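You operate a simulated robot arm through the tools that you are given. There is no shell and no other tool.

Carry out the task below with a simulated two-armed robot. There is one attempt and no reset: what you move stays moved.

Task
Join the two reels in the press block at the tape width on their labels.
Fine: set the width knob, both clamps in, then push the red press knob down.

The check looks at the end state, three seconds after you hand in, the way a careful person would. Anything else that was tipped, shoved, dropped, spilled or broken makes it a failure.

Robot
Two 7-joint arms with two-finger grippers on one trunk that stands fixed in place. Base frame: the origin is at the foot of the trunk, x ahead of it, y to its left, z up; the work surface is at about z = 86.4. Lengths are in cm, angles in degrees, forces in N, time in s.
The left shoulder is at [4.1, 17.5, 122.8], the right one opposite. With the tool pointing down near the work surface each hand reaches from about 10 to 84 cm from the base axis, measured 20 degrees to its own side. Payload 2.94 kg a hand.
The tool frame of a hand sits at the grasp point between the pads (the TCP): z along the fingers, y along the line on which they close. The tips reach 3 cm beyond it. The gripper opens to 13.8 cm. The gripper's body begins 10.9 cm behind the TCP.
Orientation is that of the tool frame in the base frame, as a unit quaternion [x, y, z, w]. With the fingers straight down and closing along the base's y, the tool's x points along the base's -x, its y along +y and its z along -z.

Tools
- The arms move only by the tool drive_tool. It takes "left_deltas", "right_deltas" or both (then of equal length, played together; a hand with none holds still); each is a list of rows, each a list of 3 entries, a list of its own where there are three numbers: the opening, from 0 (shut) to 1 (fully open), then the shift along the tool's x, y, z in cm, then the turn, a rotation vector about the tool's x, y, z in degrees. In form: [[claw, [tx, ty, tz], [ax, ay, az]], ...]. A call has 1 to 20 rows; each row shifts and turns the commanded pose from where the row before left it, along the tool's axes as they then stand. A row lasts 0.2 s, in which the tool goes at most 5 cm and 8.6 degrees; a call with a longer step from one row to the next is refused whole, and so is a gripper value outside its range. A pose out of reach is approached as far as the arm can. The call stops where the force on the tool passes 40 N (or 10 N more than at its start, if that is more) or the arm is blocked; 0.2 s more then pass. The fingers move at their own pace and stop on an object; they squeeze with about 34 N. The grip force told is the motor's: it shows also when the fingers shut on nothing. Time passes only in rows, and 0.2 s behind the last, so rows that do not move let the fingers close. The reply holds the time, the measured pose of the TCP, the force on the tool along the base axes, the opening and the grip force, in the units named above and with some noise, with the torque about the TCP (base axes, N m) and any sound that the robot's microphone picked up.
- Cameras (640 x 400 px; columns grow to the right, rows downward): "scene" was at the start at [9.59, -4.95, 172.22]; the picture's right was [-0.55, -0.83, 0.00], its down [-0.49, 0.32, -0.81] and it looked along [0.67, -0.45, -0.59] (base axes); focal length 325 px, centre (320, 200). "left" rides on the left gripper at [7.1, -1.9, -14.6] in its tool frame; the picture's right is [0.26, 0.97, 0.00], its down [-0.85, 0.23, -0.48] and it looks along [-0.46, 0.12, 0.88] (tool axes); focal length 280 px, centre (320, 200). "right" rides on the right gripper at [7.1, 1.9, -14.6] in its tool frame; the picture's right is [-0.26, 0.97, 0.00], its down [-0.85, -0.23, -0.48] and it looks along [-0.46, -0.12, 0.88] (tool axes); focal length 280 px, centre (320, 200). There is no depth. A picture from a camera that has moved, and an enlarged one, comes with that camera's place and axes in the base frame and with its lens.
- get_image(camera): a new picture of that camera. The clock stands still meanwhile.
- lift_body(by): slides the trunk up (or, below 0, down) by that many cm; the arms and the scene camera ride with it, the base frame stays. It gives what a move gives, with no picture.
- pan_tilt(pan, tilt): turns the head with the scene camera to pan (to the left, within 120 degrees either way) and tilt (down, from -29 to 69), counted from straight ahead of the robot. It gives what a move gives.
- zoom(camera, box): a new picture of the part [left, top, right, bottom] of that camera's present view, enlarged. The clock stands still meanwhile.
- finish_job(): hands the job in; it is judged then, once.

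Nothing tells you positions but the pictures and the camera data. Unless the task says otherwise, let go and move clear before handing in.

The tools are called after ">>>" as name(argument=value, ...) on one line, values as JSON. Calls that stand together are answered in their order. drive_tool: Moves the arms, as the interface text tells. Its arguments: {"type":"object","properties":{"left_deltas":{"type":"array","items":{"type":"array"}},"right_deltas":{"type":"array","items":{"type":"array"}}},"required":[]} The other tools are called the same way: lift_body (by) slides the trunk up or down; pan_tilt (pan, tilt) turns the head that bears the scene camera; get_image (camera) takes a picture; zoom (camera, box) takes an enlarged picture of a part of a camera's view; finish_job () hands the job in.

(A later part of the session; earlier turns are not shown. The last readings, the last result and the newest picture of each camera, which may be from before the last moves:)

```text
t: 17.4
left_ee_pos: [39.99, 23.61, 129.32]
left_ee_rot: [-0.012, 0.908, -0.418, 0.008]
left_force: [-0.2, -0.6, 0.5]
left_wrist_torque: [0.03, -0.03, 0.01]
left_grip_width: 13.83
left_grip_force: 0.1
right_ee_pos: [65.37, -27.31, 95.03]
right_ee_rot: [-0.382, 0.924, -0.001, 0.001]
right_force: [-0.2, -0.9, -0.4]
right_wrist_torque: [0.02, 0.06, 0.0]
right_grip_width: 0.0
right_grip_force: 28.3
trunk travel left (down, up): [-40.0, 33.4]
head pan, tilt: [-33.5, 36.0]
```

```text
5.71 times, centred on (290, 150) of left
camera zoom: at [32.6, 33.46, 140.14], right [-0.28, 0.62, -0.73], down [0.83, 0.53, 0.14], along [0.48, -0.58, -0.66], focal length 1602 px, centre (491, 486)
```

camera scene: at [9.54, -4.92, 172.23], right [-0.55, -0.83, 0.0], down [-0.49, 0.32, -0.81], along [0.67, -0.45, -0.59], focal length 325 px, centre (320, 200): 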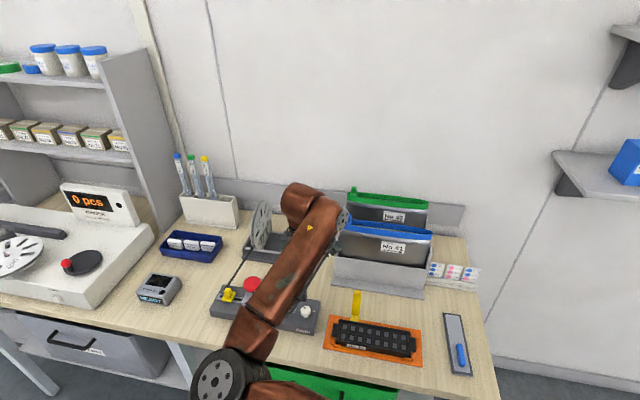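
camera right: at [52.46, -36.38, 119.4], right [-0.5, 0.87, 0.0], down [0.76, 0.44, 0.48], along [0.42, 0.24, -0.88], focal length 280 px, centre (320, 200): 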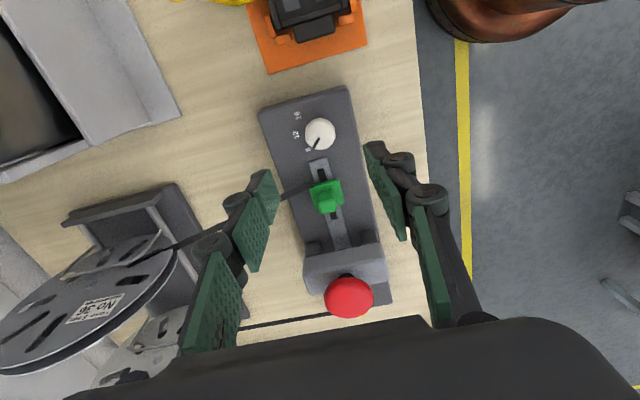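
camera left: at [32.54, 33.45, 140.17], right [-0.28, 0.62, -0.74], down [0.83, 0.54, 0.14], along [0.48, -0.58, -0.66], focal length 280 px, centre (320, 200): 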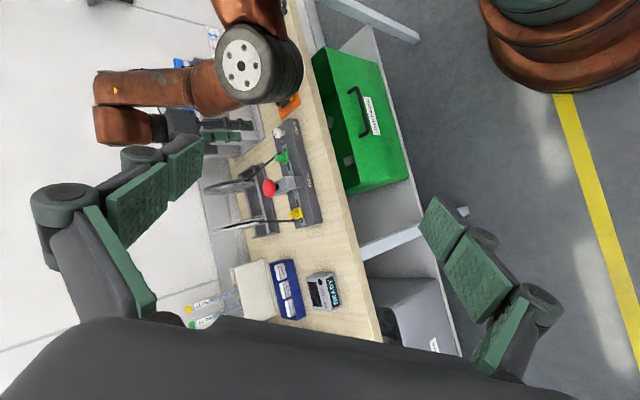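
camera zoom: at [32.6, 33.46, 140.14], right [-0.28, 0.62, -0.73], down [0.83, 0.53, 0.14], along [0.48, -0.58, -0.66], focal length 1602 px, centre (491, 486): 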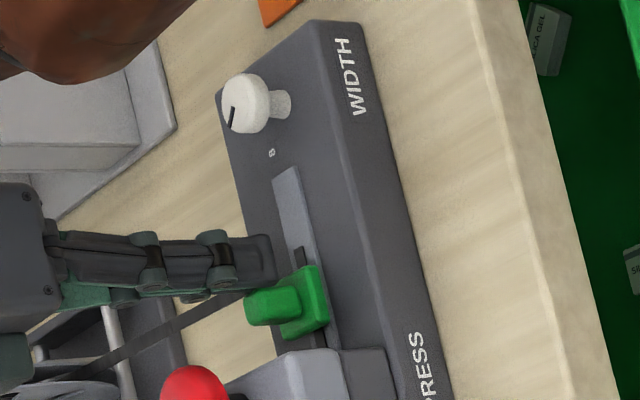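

>>> drive_tool(right_deltas=[[0, [-0.25, 0, 0], [0, 0, 0]], [0, [-0.25, 0, 0], [0, 0, 0]], [0, [-0.25, 0, 0], [0, 0, 0]], [0, [0, 0, 0], [0, 0, 0]]])

>>> zoom(camera="left", box=[255, 115, 325, 185])

>>> get_image(camera="right")

```text
t: 18.4
left_ee_pos: [39.84, 23.69, 129.24]
left_ee_rot: [-0.012, 0.908, -0.419, 0.007]
left_force: [-0.8, -0.9, -0.1]
left_wrist_torque: [0.01, 0.0, 0.02]
left_grip_width: 13.8
left_grip_force: 0.0
right_ee_pos: [65.99, -26.73, 95.1]
right_ee_rot: [-0.383, 0.924, -0.001, 0.001]
right_force: [-0.1, -0.1, -0.1]
right_wrist_torque: [-0.01, 0.0, 0.0]
right_grip_width: 0.01
right_grip_force: 28.7
trunk travel left (down, up): [-40.0, 33.4]
head pan, tilt: [-33.5, 36.0]
```

```text
5.71 times, centred on (290, 150) of left
camera zoom: at [32.6, 33.46, 140.14], right [-0.28, 0.62, -0.73], down [0.83, 0.53, 0.14], along [0.48, -0.58, -0.66], focal length 1602 px, centre (491, 486)
```

zoom: 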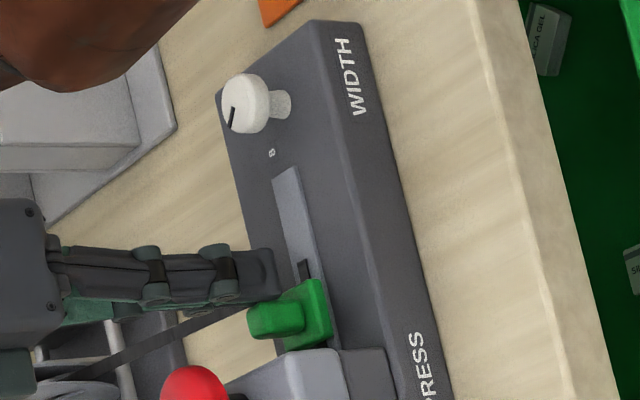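

```text
taken
camera right: at [59.54, -30.42, 109.73], right [-0.5, 0.87, 0.0], down [0.76, 0.44, 0.48], along [0.42, 0.24, -0.88], focal length 280 px, centre (320, 200)
```

right: 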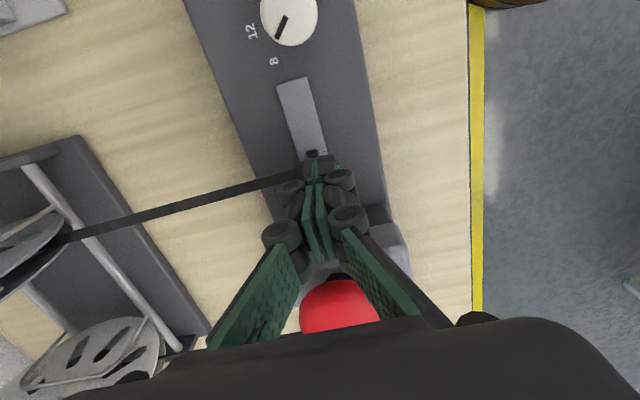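

The clamp is approaching the bridge with no resistance so far. I'll take a few more small steps.

>>> drive_tool(right_deltas=[[0, [-0.2, 0, 0], [0, 0, 0]], [0, [-0.2, 0, 0], [0, 0, 0]], [0, [-0.2, 0, 0], [0, 0, 0]], [0, [0, 0, 0], [0, 0, 0]]])

>>> zoom(camera="left", box=[255, 115, 325, 185])

```text
t: 19.4
left_ee_pos: [39.95, 23.72, 129.35]
left_ee_rot: [-0.012, 0.908, -0.419, 0.008]
left_force: [0.0, 0.0, 0.0]
left_wrist_torque: [-0.01, -0.01, 0.04]
left_grip_width: 13.81
left_grip_force: 0.1
right_ee_pos: [66.31, -26.29, 95.06]
right_ee_rot: [-0.383, 0.924, -0.001, 0.001]
right_force: [-1.0, 0.1, -1.1]
right_wrist_torque: [0.01, 0.0, 0.01]
right_grip_width: 0.02
right_grip_force: 28.9
trunk travel left (down, up): [-40.0, 33.4]
head pan, tilt: [-33.5, 36.0]
```

```text
5.71 times, centred on (290, 150) of left
camera zoom: at [32.6, 33.46, 140.14], right [-0.28, 0.62, -0.73], down [0.83, 0.53, 0.14], along [0.48, -0.58, -0.66], focal length 1602 px, centre (491, 486)
```

zoom: 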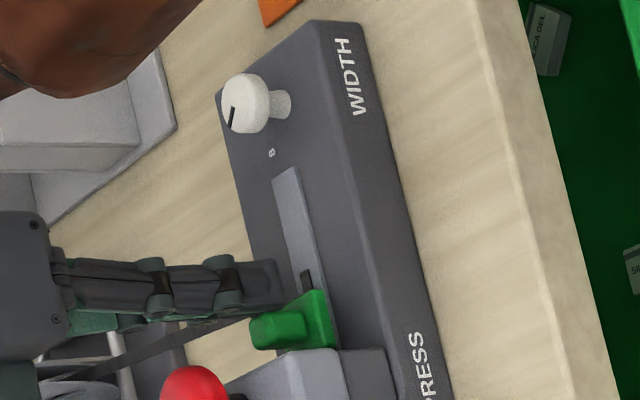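

>>> drive_tool(right_deltas=[[0, [-0.2, 0, 0], [0, 0, 0]], [0, [-0.2, 0, 0], [0, 0, 0]], [0, [-0.1, 0, 0], [0, 0, 0]], [0, [0, 0, 0], [0, 0, 0]]])

>>> zoom(camera="left", box=[255, 115, 325, 185])

```text
t: 20.4
left_ee_pos: [39.78, 23.6, 129.26]
left_ee_rot: [-0.011, 0.908, -0.419, 0.008]
left_force: [-0.5, 0.4, 0.4]
left_wrist_torque: [-0.01, 0.02, 0.05]
left_grip_width: 13.8
left_grip_force: 0.1
right_ee_pos: [66.54, -26.19, 95.0]
right_ee_rot: [-0.381, 0.925, 0.0, 0.002]
right_force: [-18.0, -13.0, 2.3]
right_wrist_torque: [-0.23, 0.4, 0.03]
right_grip_width: 0.6
right_grip_force: 29.0
trunk travel left (down, up): [-40.0, 33.4]
head pan, tilt: [-33.5, 36.0]
```

```text
5.71 times, centred on (290, 150) of left
camera zoom: at [32.37, 33.32, 140.24], right [-0.28, 0.62, -0.73], down [0.83, 0.53, 0.14], along [0.48, -0.57, -0.66], focal length 1602 px, centre (491, 486)
```

zoom: 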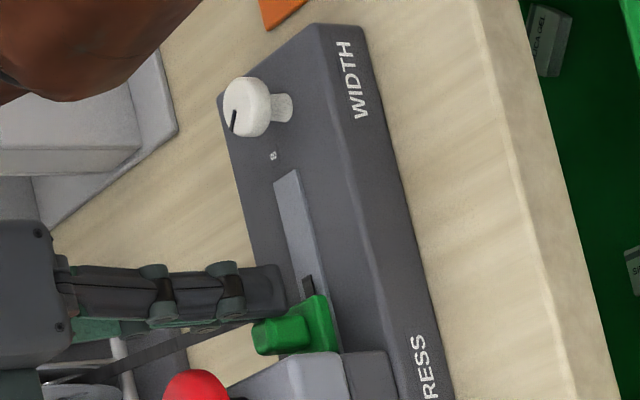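

Resistance jumped to about 22 N, so the green clamp is at its inner stop. I'll back off, rise and inspect it.

>>> drive_tool(right_deltas=[[0, [0.5, 0, 0], [0, 0, 0]], [0, [0.6, 0, 0], [0, 0, 0]], [0, [0, 0, -3], [0, 0, 0]], [0, [0, 0, -4], [0, 0, 0]], [0, [0, 0, -4], [0, 0, 0]], [0, [0, 0, 0], [0, 0, 0]]])

>>> zoom(camera="left", box=[235, 105, 335, 235])

>>> get_image(camera="right")

>>> zoom(camera="scene", box=[190, 240, 350, 340])

```text
t: 21.8
left_ee_pos: [40.06, 23.65, 129.25]
left_ee_rot: [-0.012, 0.908, -0.418, 0.008]
left_force: [-0.6, 0.3, -0.2]
left_wrist_torque: [-0.01, 0.04, -0.01]
left_grip_width: 13.82
left_grip_force: 0.0
right_ee_pos: [65.91, -26.76, 106.08]
right_ee_rot: [-0.383, 0.924, -0.001, 0.001]
right_force: [0.2, -0.2, -0.7]
right_wrist_torque: [0.0, 0.02, 0.0]
right_grip_width: 0.03
right_grip_force: 28.4
trunk travel left (down, up): [-40.0, 33.4]
head pan, tilt: [-33.5, 36.0]
```

```text
3.08 times, centred on (285, 170) of left
camera zoom: at [32.64, 33.44, 140.12], right [-0.28, 0.62, -0.73], down [0.83, 0.53, 0.14], along [0.48, -0.58, -0.66], focal length 863 px, centre (428, 292)
```

zoom: 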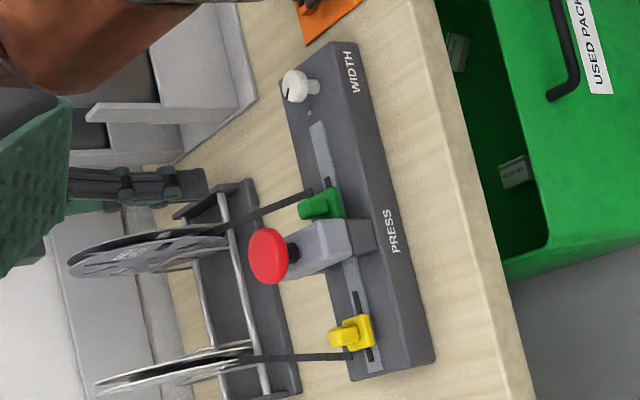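

```text
taken
camera right: at [59.52, -30.51, 120.65], right [-0.5, 0.87, 0.0], down [0.76, 0.44, 0.48], along [0.42, 0.24, -0.88], focal length 280 px, centre (320, 200)
```

right: 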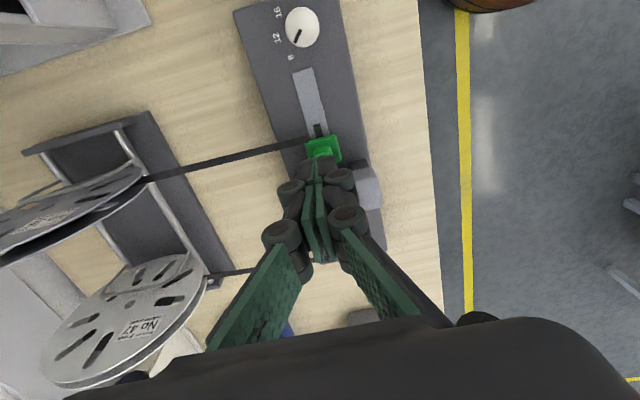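

```text
4.00 times, centred on (270, 290) of scene
camera zoom: at [9.64, -4.89, 172.21], right [-0.55, -0.83, 0.0], down [-0.49, 0.32, -0.81], along [0.67, -0.45, -0.59], focal length 1299 px, centre (520, -160)
```

zoom: 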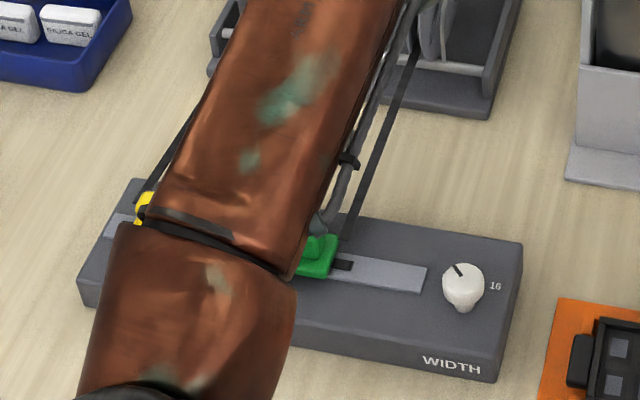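

The green clamp is hard against the bridge. Now I'll go up and over the press to the far side, to the outer side of the yellow clamp near (78.6,-14.3).

>>> drive_tool(right_deltas=[[0, [0, 0, -3], [0, 0, 0]], [0, [0, 0, -3], [0, 0, 0]], [0, [-3.6, 0, 0], [0, 0, 0]], [0, [-3.6, 0, 0], [0, 0, 0]], [0, [-3.6, 0, 0], [0, 0, 0]], [0, [-3.6, -0.1, 0], [0, 0, 0]], [0, [-3.5, -0.1, 0], [0, 0, 0]], [0, [0, 0, 0], [0, 0, 0]]])

>>> get_image(camera="right")

>>> zoom(camera="left", box=[215, 105, 355, 245])

>>> get_image(camera="scene")

```text
t: 23.6
left_ee_pos: [39.9, 23.8, 129.19]
left_ee_rot: [-0.013, 0.908, -0.419, 0.007]
left_force: [-0.4, 0.2, -0.8]
left_wrist_torque: [0.0, -0.04, 0.0]
left_grip_width: 13.79
left_grip_force: 0.0
right_ee_pos: [77.93, -14.82, 112.12]
right_ee_rot: [-0.383, 0.924, -0.002, 0.001]
right_force: [0.2, 0.8, -1.0]
right_wrist_torque: [-0.04, 0.0, 0.0]
right_grip_width: 0.0
right_grip_force: 28.1
right hand out of reach, approached as far as the arm can: row 7
trunk travel left (down, up): [-40.0, 33.4]
head pan, tilt: [-33.5, 36.0]
```

```text
taken
camera right: at [71.46, -18.46, 126.71], right [-0.5, 0.87, 0.0], down [0.76, 0.44, 0.48], along [0.42, 0.24, -0.88], focal length 280 px, centre (320, 200)
```

right: 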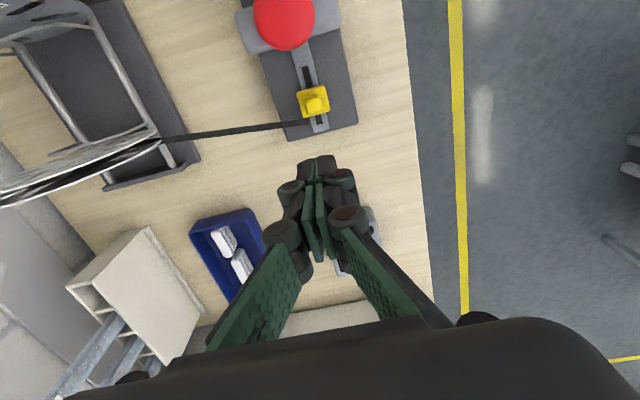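

```text
2.86 times, centred on (285, 175) of left
camera zoom: at [32.59, 33.58, 140.11], right [-0.28, 0.62, -0.74], down [0.83, 0.53, 0.14], along [0.48, -0.58, -0.66], focal length 801 px, centre (420, 271)
```

zoom: 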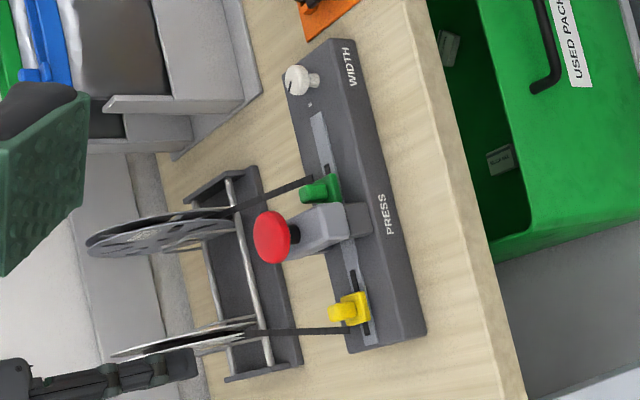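

```text
taken
camera scene: at [9.59, -4.73, 172.23], right [-0.55, -0.83, 0.0], down [-0.49, 0.32, -0.81], along [0.67, -0.45, -0.59], focal length 325 px, centre (320, 200)
```

scene: 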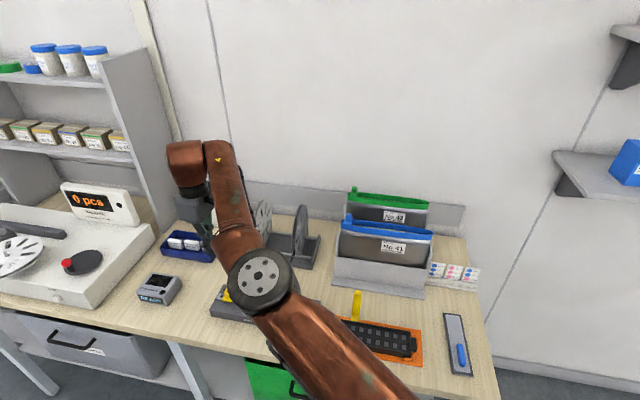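

The yellow peg computes to about (76.75,-16.45). At this height the arm is at its reach limit, and lower down it should reach further. I'll take a closer look at the clamp.

>>> zoom(camera="right", box=[250, 40, 380, 160])

>>> zoom(camera="left", box=[255, 175, 325, 245])

```text
3.33 times, centred on (315, 100) of right
camera zoom: at [71.46, -18.46, 126.71], right [-0.5, 0.87, 0.0], down [0.76, 0.44, 0.48], along [0.42, 0.24, -0.88], focal length 935 px, centre (337, 533)
```

zoom: 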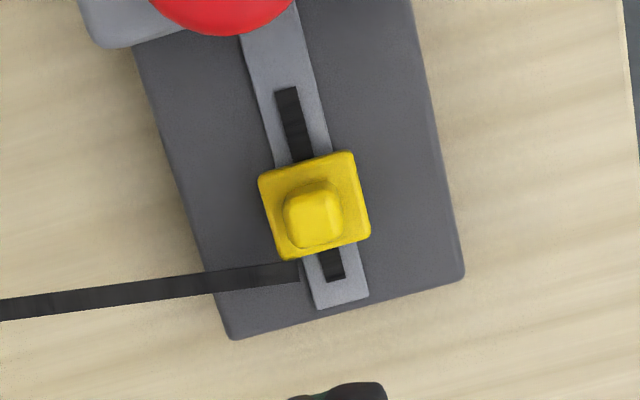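

```text
5.71 times, centred on (290, 210) of left
camera zoom: at [32.59, 33.58, 140.11], right [-0.28, 0.62, -0.74], down [0.83, 0.53, 0.14], along [0.48, -0.58, -0.66], focal length 1602 px, centre (491, 143)
```

zoom: 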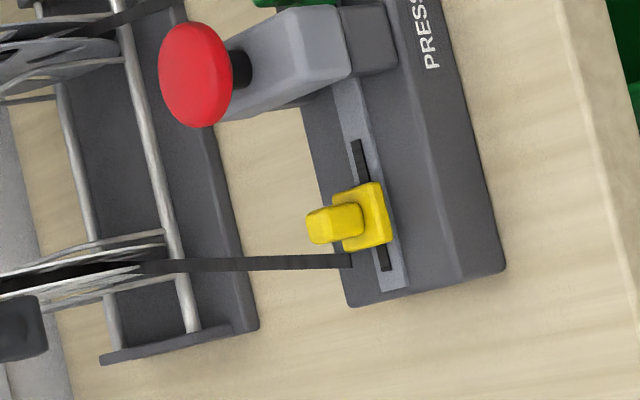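

The tape end lies low behind the clamp's outer edge, leaving the middle outer side free. I'll come down on that outer side, stopping above peg height first.

>>> drive_tool(right_deltas=[[0, [0.4, 0.2, 2], [0, 0, 0]], [0, [0, 0, 3], [0, 0, 0]], [0, [0, 0, 3], [0, 0, 0]], [0, [0, 0, 3], [0, 0, 0]], [0, [0, 0, 2], [0, 0, 0]], [0, [0, 0, 0], [0, 0, 0]], [0, [0, 0, 0], [0, 0, 0]]])

>>> zoom(camera="right", box=[230, 80, 430, 280])

>>> zoom(camera="left", box=[255, 175, 325, 245])

```text
t: 25.2
left_ee_pos: [39.91, 23.72, 129.3]
left_ee_rot: [-0.012, 0.908, -0.419, 0.008]
left_force: [-0.2, 0.0, 0.0]
left_wrist_torque: [0.01, 0.0, -0.02]
left_grip_width: 13.81
left_grip_force: 0.2
right_ee_pos: [77.37, -15.06, 99.03]
right_ee_rot: [-0.383, 0.924, -0.001, 0.002]
right_force: [-0.1, 1.1, -0.3]
right_wrist_torque: [-0.03, 0.03, -0.01]
right_grip_width: 0.0
right_grip_force: 28.2
trunk travel left (down, up): [-40.0, 33.4]
head pan, tilt: [-33.5, 36.0]
```

```text
2.00 times, centred on (330, 180) of right
camera zoom: at [70.89, -18.8, 113.65], right [-0.5, 0.87, 0.0], down [0.76, 0.44, 0.48], along [0.42, 0.24, -0.88], focal length 561 px, centre (300, 240)
```

zoom: 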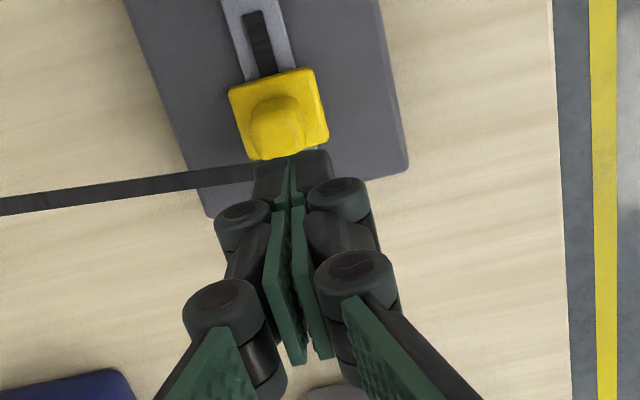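

```text
5.71 times, centred on (290, 210) of left
camera zoom: at [32.62, 33.47, 140.13], right [-0.28, 0.62, -0.73], down [0.83, 0.53, 0.14], along [0.48, -0.58, -0.66], focal length 1602 px, centre (491, 143)
```

zoom: 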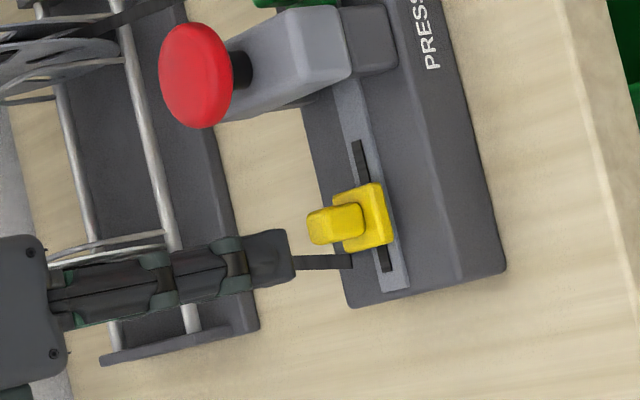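

I need about 1.1 cm more outward before lowering. I'll shift out at this height and check how far the arm actually gets.

>>> drive_tool(right_deltas=[[0, [-0.6, 0, 0], [0, 0, 0]], [0, [-0.6, 0, 0], [0, 0, 0]], [0, [0, 0, 0], [0, 0, 0]], [0, [0, 0, 0], [0, 0, 0]]])

>>> zoom(camera="right", box=[230, 80, 430, 280])

```text
t: 26.2
left_ee_pos: [39.94, 23.69, 129.16]
left_ee_rot: [-0.011, 0.908, -0.418, 0.007]
left_force: [1.1, 0.3, 0.1]
left_wrist_torque: [0.04, 0.01, -0.01]
left_grip_width: 13.78
left_grip_force: 0.0
right_ee_pos: [78.41, -14.17, 99.02]
right_ee_rot: [-0.383, 0.924, -0.002, 0.001]
right_force: [0.1, 0.0, -0.1]
right_wrist_torque: [0.01, 0.02, 0.02]
right_grip_width: 0.01
right_grip_force: 28.0
trunk travel left (down, up): [-40.0, 33.4]
head pan, tilt: [-33.5, 36.0]
```

```text
2.00 times, centred on (330, 180) of right
camera zoom: at [71.86, -17.93, 113.62], right [-0.5, 0.87, 0.0], down [0.76, 0.44, 0.48], along [0.42, 0.24, -0.88], focal length 561 px, centre (300, 240)
```

zoom: 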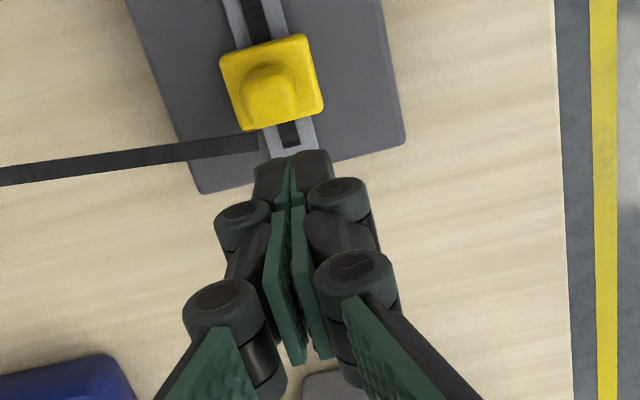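

The shift was reached. The gap to the peg looks small, so I'll go 0.4 cm further out and then lower to pushing height.

>>> drive_tool(right_deltas=[[0, [-0.4, -0.1, 0], [0, 0, 0]], [0, [0, 0, 1.6], [0, 0, 0]], [0, [0, 0, 1.6], [0, 0, 0]], [0, [0, 0, 0.8], [0, 0, 0]], [0, [0, 0, 0], [0, 0, 0]]])

>>> zoom(camera="right", box=[230, 80, 430, 280])

>>> zoom(camera="left", box=[255, 175, 325, 245])

```text
t: 27.4
left_ee_pos: [39.95, 23.87, 129.19]
left_ee_rot: [-0.012, 0.908, -0.419, 0.007]
left_force: [0.5, -0.8, 0.8]
left_wrist_torque: [-0.02, -0.03, 0.0]
left_grip_width: 13.81
left_grip_force: 0.1
right_ee_pos: [78.54, -13.92, 95.08]
right_ee_rot: [-0.383, 0.924, -0.001, 0.001]
right_force: [0.3, -0.4, 0.4]
right_wrist_torque: [-0.03, -0.01, 0.01]
right_grip_width: 0.0
right_grip_force: 28.2
trunk travel left (down, up): [-40.0, 33.4]
head pan, tilt: [-33.5, 36.0]
```

```text
2.00 times, centred on (330, 180) of right
camera zoom: at [72.16, -17.69, 109.6], right [-0.5, 0.87, 0.0], down [0.76, 0.44, 0.48], along [0.42, 0.24, -0.88], focal length 561 px, centre (300, 240)
```

zoom: 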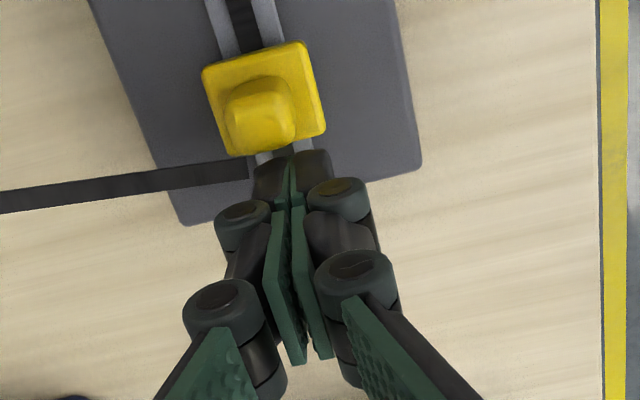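

```text
5.71 times, centred on (290, 210) of left
camera zoom: at [32.61, 33.48, 140.13], right [-0.28, 0.62, -0.73], down [0.83, 0.53, 0.14], along [0.48, -0.58, -0.66], focal length 1602 px, centre (491, 143)
```

zoom: 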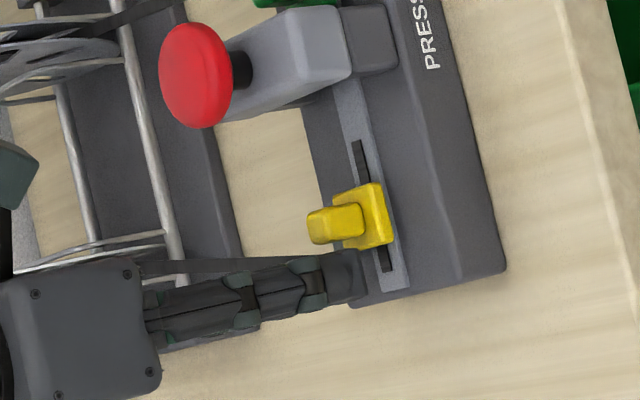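

The fingers are at the right height with no contact, sitting a little towards the front of the peg. I'll shift 0.3 cm rearward and start pushing slowly towards the press.

>>> drive_tool(right_deltas=[[0, [0, -0.3, 0], [0, 0, 0]], [0, [0.3, 0, 0], [0, 0, 0]], [0, [0.3, 0, 0], [0, 0, 0]], [0, [0.3, 0, 0], [0, 0, 0]], [0, [0.3, 0, 0], [0, 0, 0]], [0, [0.3, 0, 0], [0, 0, 0]], [0, [0.3, 0, 0], [0, 0, 0]]])

>>> zoom(camera="left", box=[255, 175, 325, 245])

>>> zoom(camera="right", box=[230, 80, 430, 280])

```text
t: 29.0
left_ee_pos: [39.93, 23.61, 129.16]
left_ee_rot: [-0.012, 0.908, -0.418, 0.007]
left_force: [0.3, 0.2, 1.2]
left_wrist_torque: [0.0, -0.03, 0.0]
left_grip_width: 13.79
left_grip_force: 0.1
right_ee_pos: [77.51, -15.38, 95.16]
right_ee_rot: [-0.384, 0.923, -0.001, 0.001]
right_force: [-0.8, 0.7, -0.5]
right_wrist_torque: [0.05, -0.03, -0.02]
right_grip_width: 0.03
right_grip_force: 28.2
trunk travel left (down, up): [-40.0, 33.4]
head pan, tilt: [-33.5, 36.0]
```

```text
5.71 times, centred on (290, 210) of left
camera zoom: at [32.61, 33.48, 140.13], right [-0.28, 0.62, -0.73], down [0.83, 0.53, 0.14], along [0.48, -0.58, -0.66], focal length 1602 px, centre (491, 143)
```

zoom: 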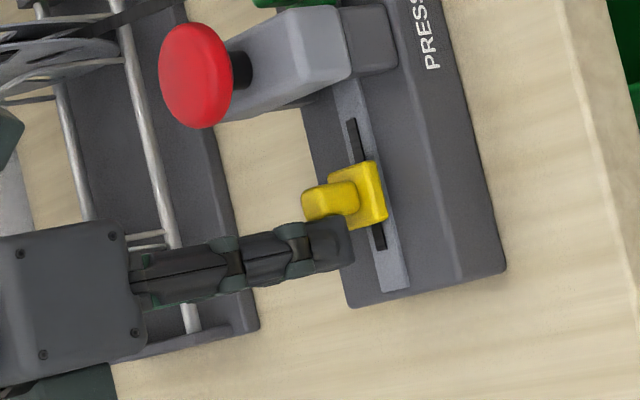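

```text
2.00 times, centred on (330, 180) of right
camera zoom: at [71.14, -19.13, 109.71], right [-0.5, 0.87, 0.0], down [0.76, 0.44, 0.48], along [0.42, 0.24, -0.88], focal length 561 px, centre (300, 240)
```

zoom: 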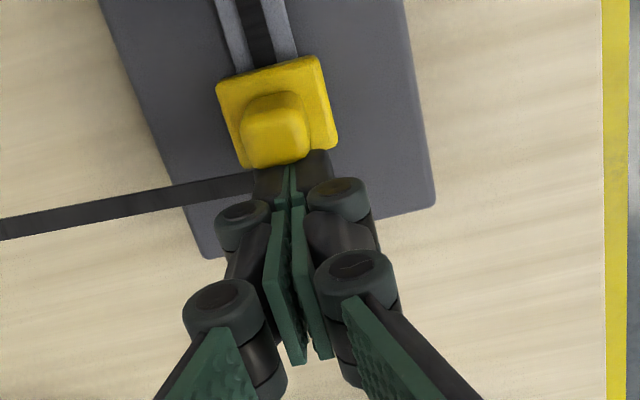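

The yellow clamp slides freely too. I'll push on about 2.4 cm.

>>> drive_tool(right_deltas=[[0, [0.3, 0, 0], [0, 0, 0]], [0, [0.3, 0, 0], [0, 0, 0]], [0, [0.3, 0, 0], [0, 0, 0]], [0, [0.3, 0, 0], [0, 0, 0]], [0, [0.3, 0, 0], [0, 0, 0]], [0, [0.3, 0, 0], [0, 0, 0]], [0, [0.3, 0, 0], [0, 0, 0]], [0, [0.3, 0, 0], [0, 0, 0]]])

>>> zoom(camera="left", box=[255, 155, 325, 225])

>>> zoom(camera="right", box=[230, 80, 430, 280])

```text
t: 30.8
left_ee_pos: [39.92, 23.72, 129.23]
left_ee_rot: [-0.012, 0.908, -0.419, 0.007]
left_force: [0.2, -0.6, -0.7]
left_wrist_torque: [-0.01, 0.04, -0.02]
left_grip_width: 13.82
left_grip_force: 0.0
right_ee_pos: [75.89, -17.11, 95.01]
right_ee_rot: [-0.383, 0.924, -0.001, 0.001]
right_force: [0.1, 0.8, 0.5]
right_wrist_torque: [-0.02, 0.01, -0.02]
right_grip_width: 0.01
right_grip_force: 28.8
trunk travel left (down, up): [-40.0, 33.4]
head pan, tilt: [-33.5, 36.0]
```

```text
5.71 times, centred on (290, 190) of left
camera zoom: at [32.61, 33.47, 140.13], right [-0.28, 0.62, -0.73], down [0.83, 0.53, 0.14], along [0.48, -0.58, -0.66], focal length 1602 px, centre (491, 257)
```

zoom: 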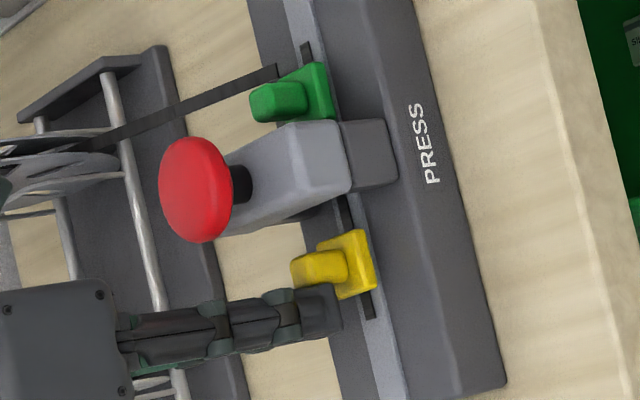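

```text
2.00 times, centred on (330, 180) of right
camera zoom: at [69.46, -20.88, 109.67], right [-0.5, 0.87, 0.0], down [0.76, 0.44, 0.48], along [0.42, 0.24, -0.88], focal length 561 px, centre (300, 240)
```

zoom: 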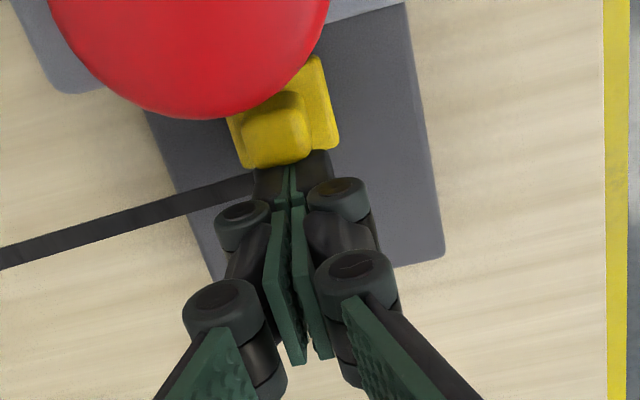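

>>> drive_tool(right_deltas=[[0, [0.25, 0, 0], [0, 0, 0]], [0, [0.25, 0, 0], [0, 0, 0]], [0, [0.25, 0, 0], [0, 0, 0]], [0, [0, 0, 0], [0, 0, 0]]])

>>> zoom(camera="left", box=[255, 155, 325, 225])

```text
t: 31.8
left_ee_pos: [40.0, 23.77, 129.29]
left_ee_rot: [-0.012, 0.908, -0.419, 0.007]
left_force: [-0.9, -0.6, 0.2]
left_wrist_torque: [-0.01, 0.02, 0.02]
left_grip_width: 13.8
left_grip_force: 0.1
right_ee_pos: [75.37, -17.69, 95.13]
right_ee_rot: [-0.383, 0.924, -0.001, 0.001]
right_force: [0.3, 0.5, -0.1]
right_wrist_torque: [-0.04, 0.02, -0.04]
right_grip_width: 0.0
right_grip_force: 28.2
trunk travel left (down, up): [-40.0, 33.4]
head pan, tilt: [-33.5, 36.0]
```

```text
5.71 times, centred on (290, 190) of left
camera zoom: at [32.61, 33.47, 140.13], right [-0.28, 0.62, -0.73], down [0.83, 0.53, 0.14], along [0.48, -0.58, -0.66], focal length 1602 px, centre (491, 257)
```

zoom: 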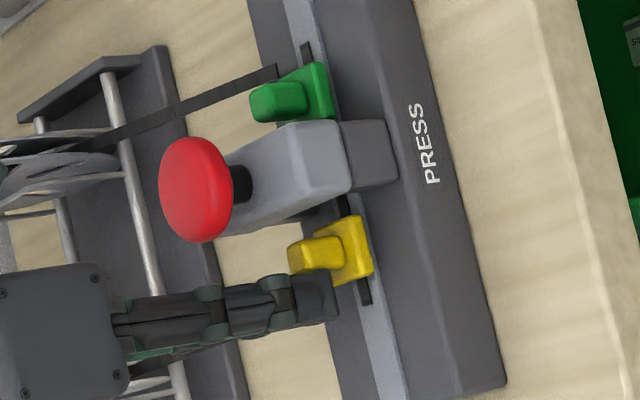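

>>> drive_tool(right_deltas=[[0, [0.25, 0, 0], [0, 0, 0]], [0, [0.25, 0, 0], [0, 0, 0]], [0, [0.25, 0, 0], [0, 0, 0]], [0, [0, 0, 0], [0, 0, 0]]])

>>> zoom(camera="left", box=[255, 155, 325, 225])

```text
t: 32.8
left_ee_pos: [40.13, 23.85, 129.03]
left_ee_rot: [-0.013, 0.908, -0.419, 0.006]
left_force: [0.6, -0.4, 0.9]
left_wrist_torque: [-0.01, -0.03, -0.02]
left_grip_width: 13.81
left_grip_force: 0.1
right_ee_pos: [75.14, -17.96, 95.13]
right_ee_rot: [-0.384, 0.923, -0.001, 0.003]
right_force: [21.7, 16.1, 3.1]
right_wrist_torque: [0.24, -0.49, 0.04]
right_grip_width: 0.6
right_grip_force: 27.9
trunk travel left (down, up): [-40.0, 33.4]
head pan, tilt: [-33.5, 36.0]
```

```text
5.71 times, centred on (290, 190) of left
camera zoom: at [32.85, 33.76, 140.01], right [-0.28, 0.62, -0.74], down [0.83, 0.53, 0.13], along [0.48, -0.58, -0.66], focal length 1602 px, centre (491, 257)
```

zoom: 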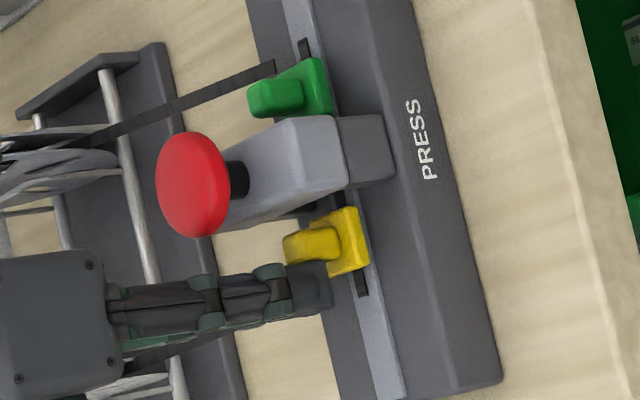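

Again a sudden firm stop, so the yellow clamp is at its inner end. I'll back off, rise clear and compare both clamps.

>>> drive_tool(right_deltas=[[0, [-0.6, 0, 0], [0, 0, 0]], [0, [-0.6, 0, 0], [0, 0, 0]], [0, [0, 0, -3], [0, 0, 0]], [0, [0, 0, -4], [0, 0, 0]], [0, [0, 0, -4], [0, 0, 0]], [0, [0, 0, -4], [0, 0, 0]], [0, [0, 0, 0], [0, 0, 0]]])

>>> zoom(camera="left", box=[255, 145, 325, 215])

>>> zoom(camera="left", box=[215, 105, 355, 245])

>>> get_image(camera="right")

```text
t: 34.4
left_ee_pos: [39.98, 23.7, 129.22]
left_ee_rot: [-0.012, 0.908, -0.419, 0.008]
left_force: [0.4, 0.1, 0.2]
left_wrist_torque: [0.01, 0.05, 0.0]
left_grip_width: 13.79
left_grip_force: 0.2
right_ee_pos: [75.87, -17.42, 109.99]
right_ee_rot: [-0.382, 0.924, -0.002, 0.001]
right_force: [0.4, 0.4, -0.2]
right_wrist_torque: [0.01, 0.02, 0.0]
right_grip_width: 0.01
right_grip_force: 28.8
trunk travel left (down, up): [-40.0, 33.4]
head pan, tilt: [-33.5, 36.0]
```

```text
5.71 times, centred on (290, 180) of left
camera zoom: at [32.66, 33.46, 140.12], right [-0.28, 0.62, -0.73], down [0.83, 0.53, 0.14], along [0.48, -0.58, -0.66], focal length 1602 px, centre (491, 314)
```

zoom: 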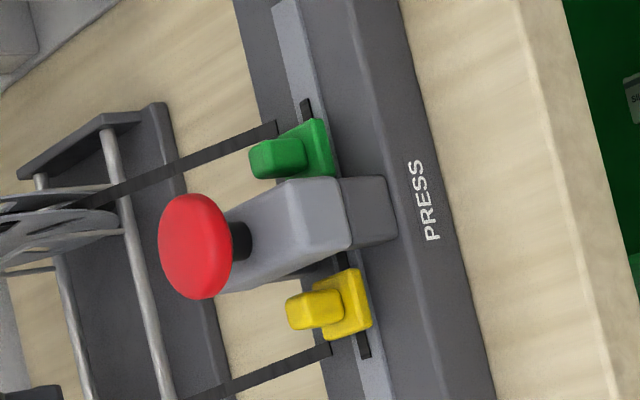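

```text
2.86 times, centred on (285, 175) of left
camera zoom: at [32.66, 33.46, 140.12], right [-0.28, 0.62, -0.73], down [0.83, 0.53, 0.14], along [0.48, -0.58, -0.66], focal length 801 px, centre (420, 271)
```

zoom: 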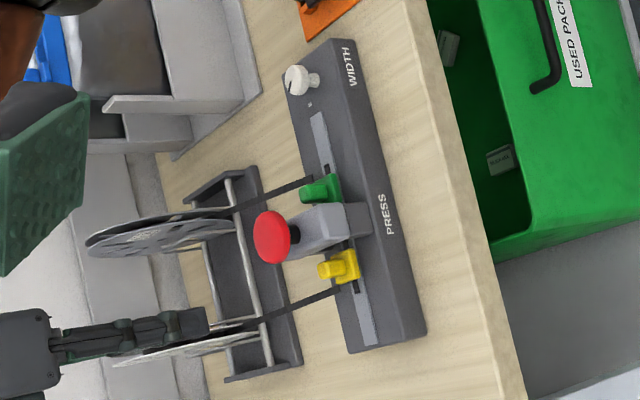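

```text
taken
camera right: at [69.41, -21.17, 124.58], right [-0.5, 0.87, 0.0], down [0.76, 0.44, 0.48], along [0.42, 0.24, -0.88], focal length 280 px, centre (320, 200)
```

right: 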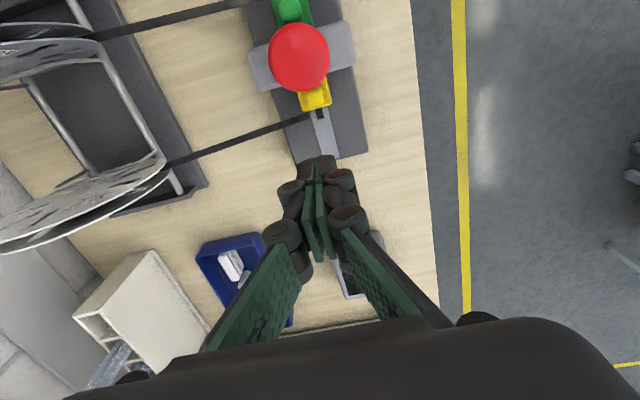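

Both clamps sit symmetrically against the bridge and the block hasn't moved. Next I'll move over the red press knob at about (71.0,-22.35) with the fingers shut.

>>> drive_tool(right_deltas=[[0, [3.5, 0, 0], [0, 0, 0]], [0, [3.46, -0.1, 0], [0, 0, 0]], [0, [0, 0, 2], [0, 0, 0]], [0, [0, 0, 2], [0, 0, 0]], [0, [0, 0, 0], [0, 0, 0]]])

>>> zoom(camera="left", box=[215, 105, 355, 245])

>>> get_image(camera="right")

>>> zoom(camera="scene", box=[190, 220, 350, 340])

```text
t: 35.6
left_ee_pos: [39.91, 23.69, 129.35]
left_ee_rot: [-0.012, 0.908, -0.418, 0.008]
left_force: [-0.6, 0.9, 0.6]
left_wrist_torque: [0.01, 0.0, 0.01]
left_grip_width: 13.84
left_grip_force: 0.2
right_ee_pos: [70.89, -22.39, 105.99]
right_ee_rot: [-0.383, 0.924, -0.002, 0.002]
right_force: [0.5, -0.6, 0.5]
right_wrist_torque: [0.01, -0.01, -0.03]
right_grip_width: 0.0
right_grip_force: 28.6
trunk travel left (down, up): [-40.0, 33.4]
head pan, tilt: [-33.5, 36.0]
```

```text
2.86 times, centred on (285, 175) of left
camera zoom: at [32.59, 33.47, 140.14], right [-0.28, 0.62, -0.73], down [0.83, 0.53, 0.14], along [0.48, -0.58, -0.66], focal length 801 px, centre (420, 271)
```

zoom: 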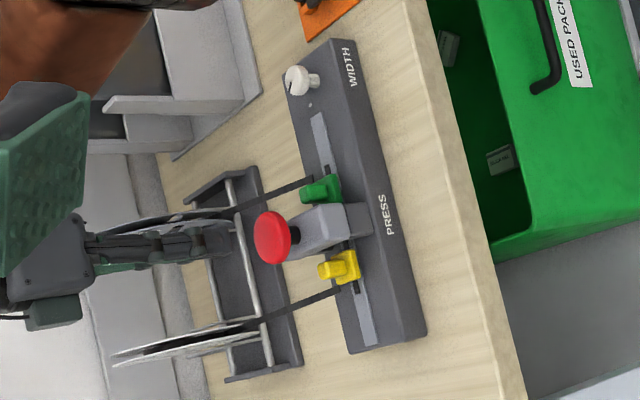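

```text
taken
camera right: at [64.44, -26.11, 120.58], right [-0.5, 0.87, 0.0], down [0.76, 0.44, 0.48], along [0.42, 0.24, -0.88], focal length 280 px, centre (320, 200)
```

right: 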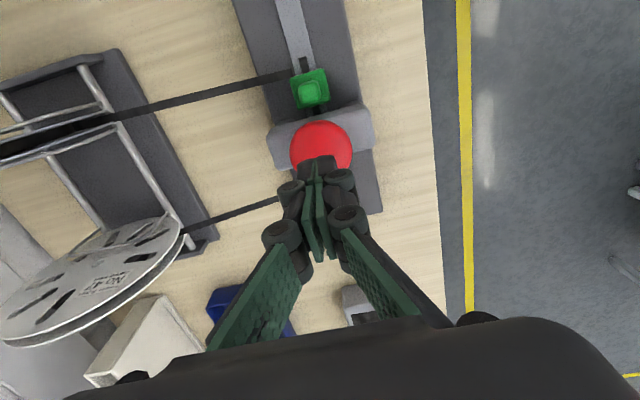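

```text
3.33 times, centred on (270, 280) of scene
camera zoom: at [9.58, -4.86, 172.22], right [-0.55, -0.83, 0.0], down [-0.49, 0.32, -0.81], along [0.67, -0.45, -0.59], focal length 1082 px, centre (487, -67)
```

zoom: 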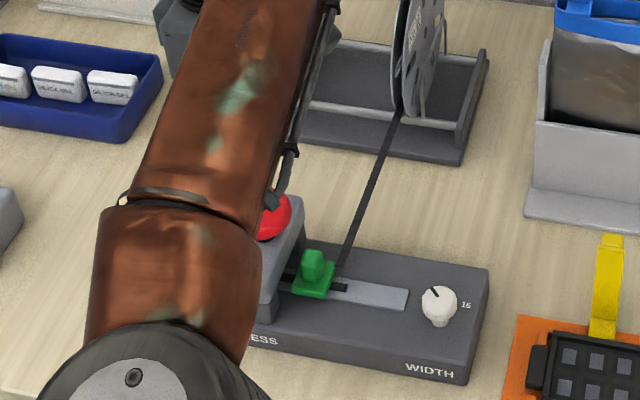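

The fingers are over the knob within about 0.4 cm. I'll centre on it and descend in small steps until contact.

>>> drive_tool(right_deltas=[[0, [0.4, 0, 1], [0, 0, 0]], [0, [0, 0, 0.6], [0, 0, 0]], [0, [0, 0, 0.4], [0, 0, 0]], [0, [0, 0, 0.3], [0, 0, 0]], [0, [0, 0, 0.3], [0, 0, 0]], [0, [0, 0, 0.3], [0, 0, 0]]])

>>> zoom(camera="left", box=[245, 145, 315, 215])

```text
t: 37.0
left_ee_pos: [39.89, 23.6, 129.23]
left_ee_rot: [-0.012, 0.908, -0.418, 0.007]
left_force: [0.9, -0.4, 0.9]
left_wrist_torque: [-0.01, -0.01, -0.01]
left_grip_width: 13.82
left_grip_force: 0.2
right_ee_pos: [70.53, -22.73, 103.09]
right_ee_rot: [-0.383, 0.924, -0.001, 0.002]
right_force: [-0.3, -0.4, -1.2]
right_wrist_torque: [-0.01, 0.05, -0.02]
right_grip_width: 0.01
right_grip_force: 28.0
trunk travel left (down, up): [-40.0, 33.4]
head pan, tilt: [-33.5, 36.0]
```

```text
5.71 times, centred on (280, 180) of left
camera zoom: at [32.6, 33.47, 140.14], right [-0.28, 0.62, -0.73], down [0.83, 0.53, 0.14], along [0.48, -0.58, -0.66], focal length 1602 px, centre (549, 314)
```

zoom: 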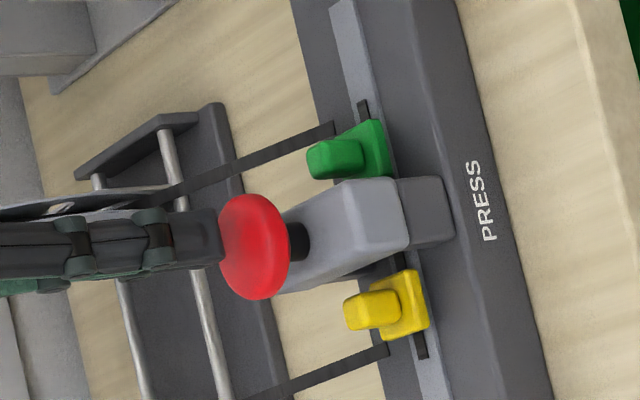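

The tips are right at the knob. I'll press down in small steps.

>>> drive_tool(right_deltas=[[0, [0, 0, 0.3], [0, 0, 0]], [0, [0, 0, 0.3], [0, 0, 0]], [0, [0, 0, 0.3], [0, 0, 0]], [0, [0, 0, 0.3], [0, 0, 0]]])

>>> zoom(camera="left", box=[245, 145, 315, 215])

```text
t: 38.0
left_ee_pos: [39.81, 23.64, 129.24]
left_ee_rot: [-0.011, 0.908, -0.418, 0.007]
left_force: [0.8, -0.1, -0.5]
left_wrist_torque: [-0.04, 0.01, 0.01]
left_grip_width: 13.8
left_grip_force: 0.1
right_ee_pos: [70.52, -22.71, 102.06]
right_ee_rot: [-0.382, 0.924, -0.001, 0.003]
right_force: [-0.2, 0.8, -0.8]
right_wrist_torque: [0.0, -0.01, 0.01]
right_grip_width: 0.0
right_grip_force: 28.6
trunk travel left (down, up): [-40.0, 33.4]
head pan, tilt: [-33.5, 36.0]
```

```text
5.71 times, centred on (280, 180) of left
camera zoom: at [32.6, 33.48, 140.14], right [-0.28, 0.62, -0.73], down [0.83, 0.53, 0.14], along [0.48, -0.58, -0.66], focal length 1602 px, centre (549, 314)
```

zoom: 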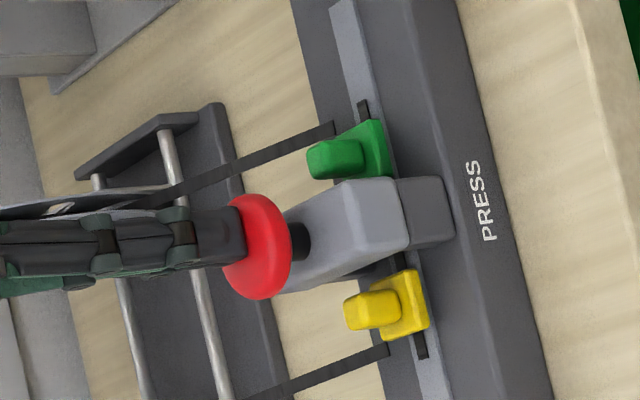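

>>> drive_tool(right_deltas=[[0, [0, 0, 0.25], [0, 0, 0]], [0, [0, 0, 0.25], [0, 0, 0]], [0, [0, 0, 0.25], [0, 0, 0]], [0, [0, 0, 0.25], [0, 0, 0]]])

>>> zoom(camera="left", box=[245, 145, 315, 215])

```text
t: 39.0
left_ee_pos: [39.81, 23.58, 129.23]
left_ee_rot: [-0.011, 0.908, -0.418, 0.008]
left_force: [-0.2, 0.5, 0.3]
left_wrist_torque: [-0.03, 0.02, 0.01]
left_grip_width: 13.79
left_grip_force: 0.0
right_ee_pos: [70.61, -22.63, 101.13]
right_ee_rot: [-0.383, 0.924, -0.001, 0.003]
right_force: [0.6, -1.6, 5.2]
right_wrist_torque: [0.0, -0.03, 0.03]
right_grip_width: 0.61
right_grip_force: 28.6
trunk travel left (down, up): [-40.0, 33.4]
head pan, tilt: [-33.5, 36.0]
```

```text
5.71 times, centred on (280, 180) of left
camera zoom: at [32.56, 33.47, 140.15], right [-0.28, 0.62, -0.73], down [0.83, 0.53, 0.14], along [0.48, -0.58, -0.66], focal length 1602 px, centre (549, 314)
```

zoom: 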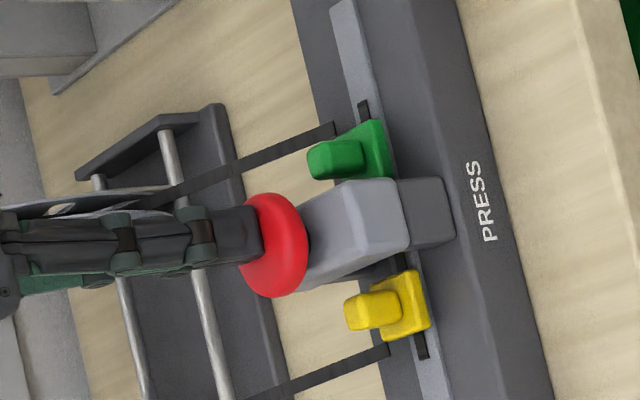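

The knob is going down under about 5 N. I'll continue until it bottoms out.

>>> drive_tool(right_deltas=[[0, [0, 0, 0.2], [0, 0, 0]], [0, [0, 0, 0.2], [0, 0, 0]], [0, [0, 0, 0.2], [0, 0, 0]], [0, [0, 0, 0], [0, 0, 0]]])

>>> zoom(camera="left", box=[245, 145, 315, 215])

```text
t: 40.0
left_ee_pos: [39.86, 23.56, 129.34]
left_ee_rot: [-0.012, 0.908, -0.418, 0.008]
left_force: [0.4, -0.1, -0.8]
left_wrist_torque: [-0.01, -0.02, 0.04]
left_grip_width: 13.8
left_grip_force: 0.1
right_ee_pos: [70.48, -22.7, 100.38]
right_ee_rot: [-0.382, 0.924, -0.003, 0.003]
right_force: [5.1, -3.5, 13.5]
right_wrist_torque: [-0.05, -0.22, -0.07]
right_grip_width: 0.6
right_grip_force: 27.9
trunk travel left (down, up): [-40.0, 33.4]
head pan, tilt: [-33.5, 36.0]
heard: click
```

```text
5.71 times, centred on (280, 180) of left
camera zoom: at [32.53, 33.47, 140.17], right [-0.28, 0.62, -0.74], down [0.83, 0.53, 0.14], along [0.48, -0.58, -0.66], focal length 1602 px, centre (549, 314)
```

zoom: 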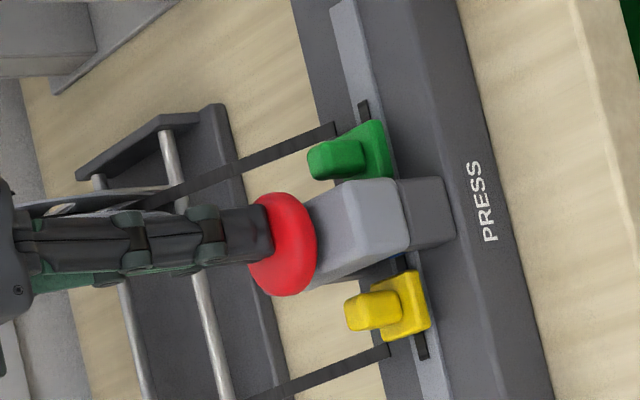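

I heard a click at 13.5 N. One more small step down will confirm it's fully seated before I release.

>>> drive_tool(right_deltas=[[0, [0, 0, 0.15], [0, 0, 0]], [0, [0, 0, 0.1], [0, 0, 0]], [0, [0, 0, 0], [0, 0, 0]]])

>>> zoom(camera="left", box=[245, 145, 315, 215])

```text
t: 40.8
left_ee_pos: [39.78, 23.63, 129.28]
left_ee_rot: [-0.012, 0.908, -0.418, 0.009]
left_force: [0.3, -0.3, -0.4]
left_wrist_torque: [-0.01, 0.01, 0.01]
left_grip_width: 13.79
left_grip_force: 0.0
right_ee_pos: [70.63, -22.68, 100.41]
right_ee_rot: [-0.384, 0.923, -0.004, 0.004]
right_force: [10.2, -3.0, 28.3]
right_wrist_torque: [0.04, -0.38, -0.17]
right_grip_width: 0.62
right_grip_force: 28.4
trunk travel left (down, up): [-40.0, 33.4]
head pan, tilt: [-33.5, 36.0]
```

```text
5.71 times, centred on (280, 180) of left
camera zoom: at [32.43, 33.53, 140.19], right [-0.28, 0.62, -0.74], down [0.83, 0.53, 0.14], along [0.48, -0.58, -0.66], focal length 1602 px, centre (549, 314)
```

zoom: 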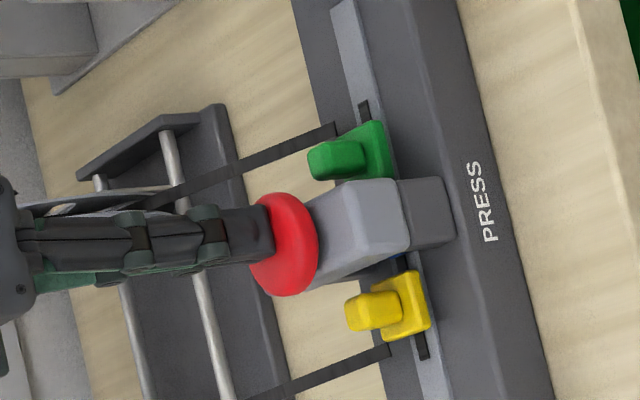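

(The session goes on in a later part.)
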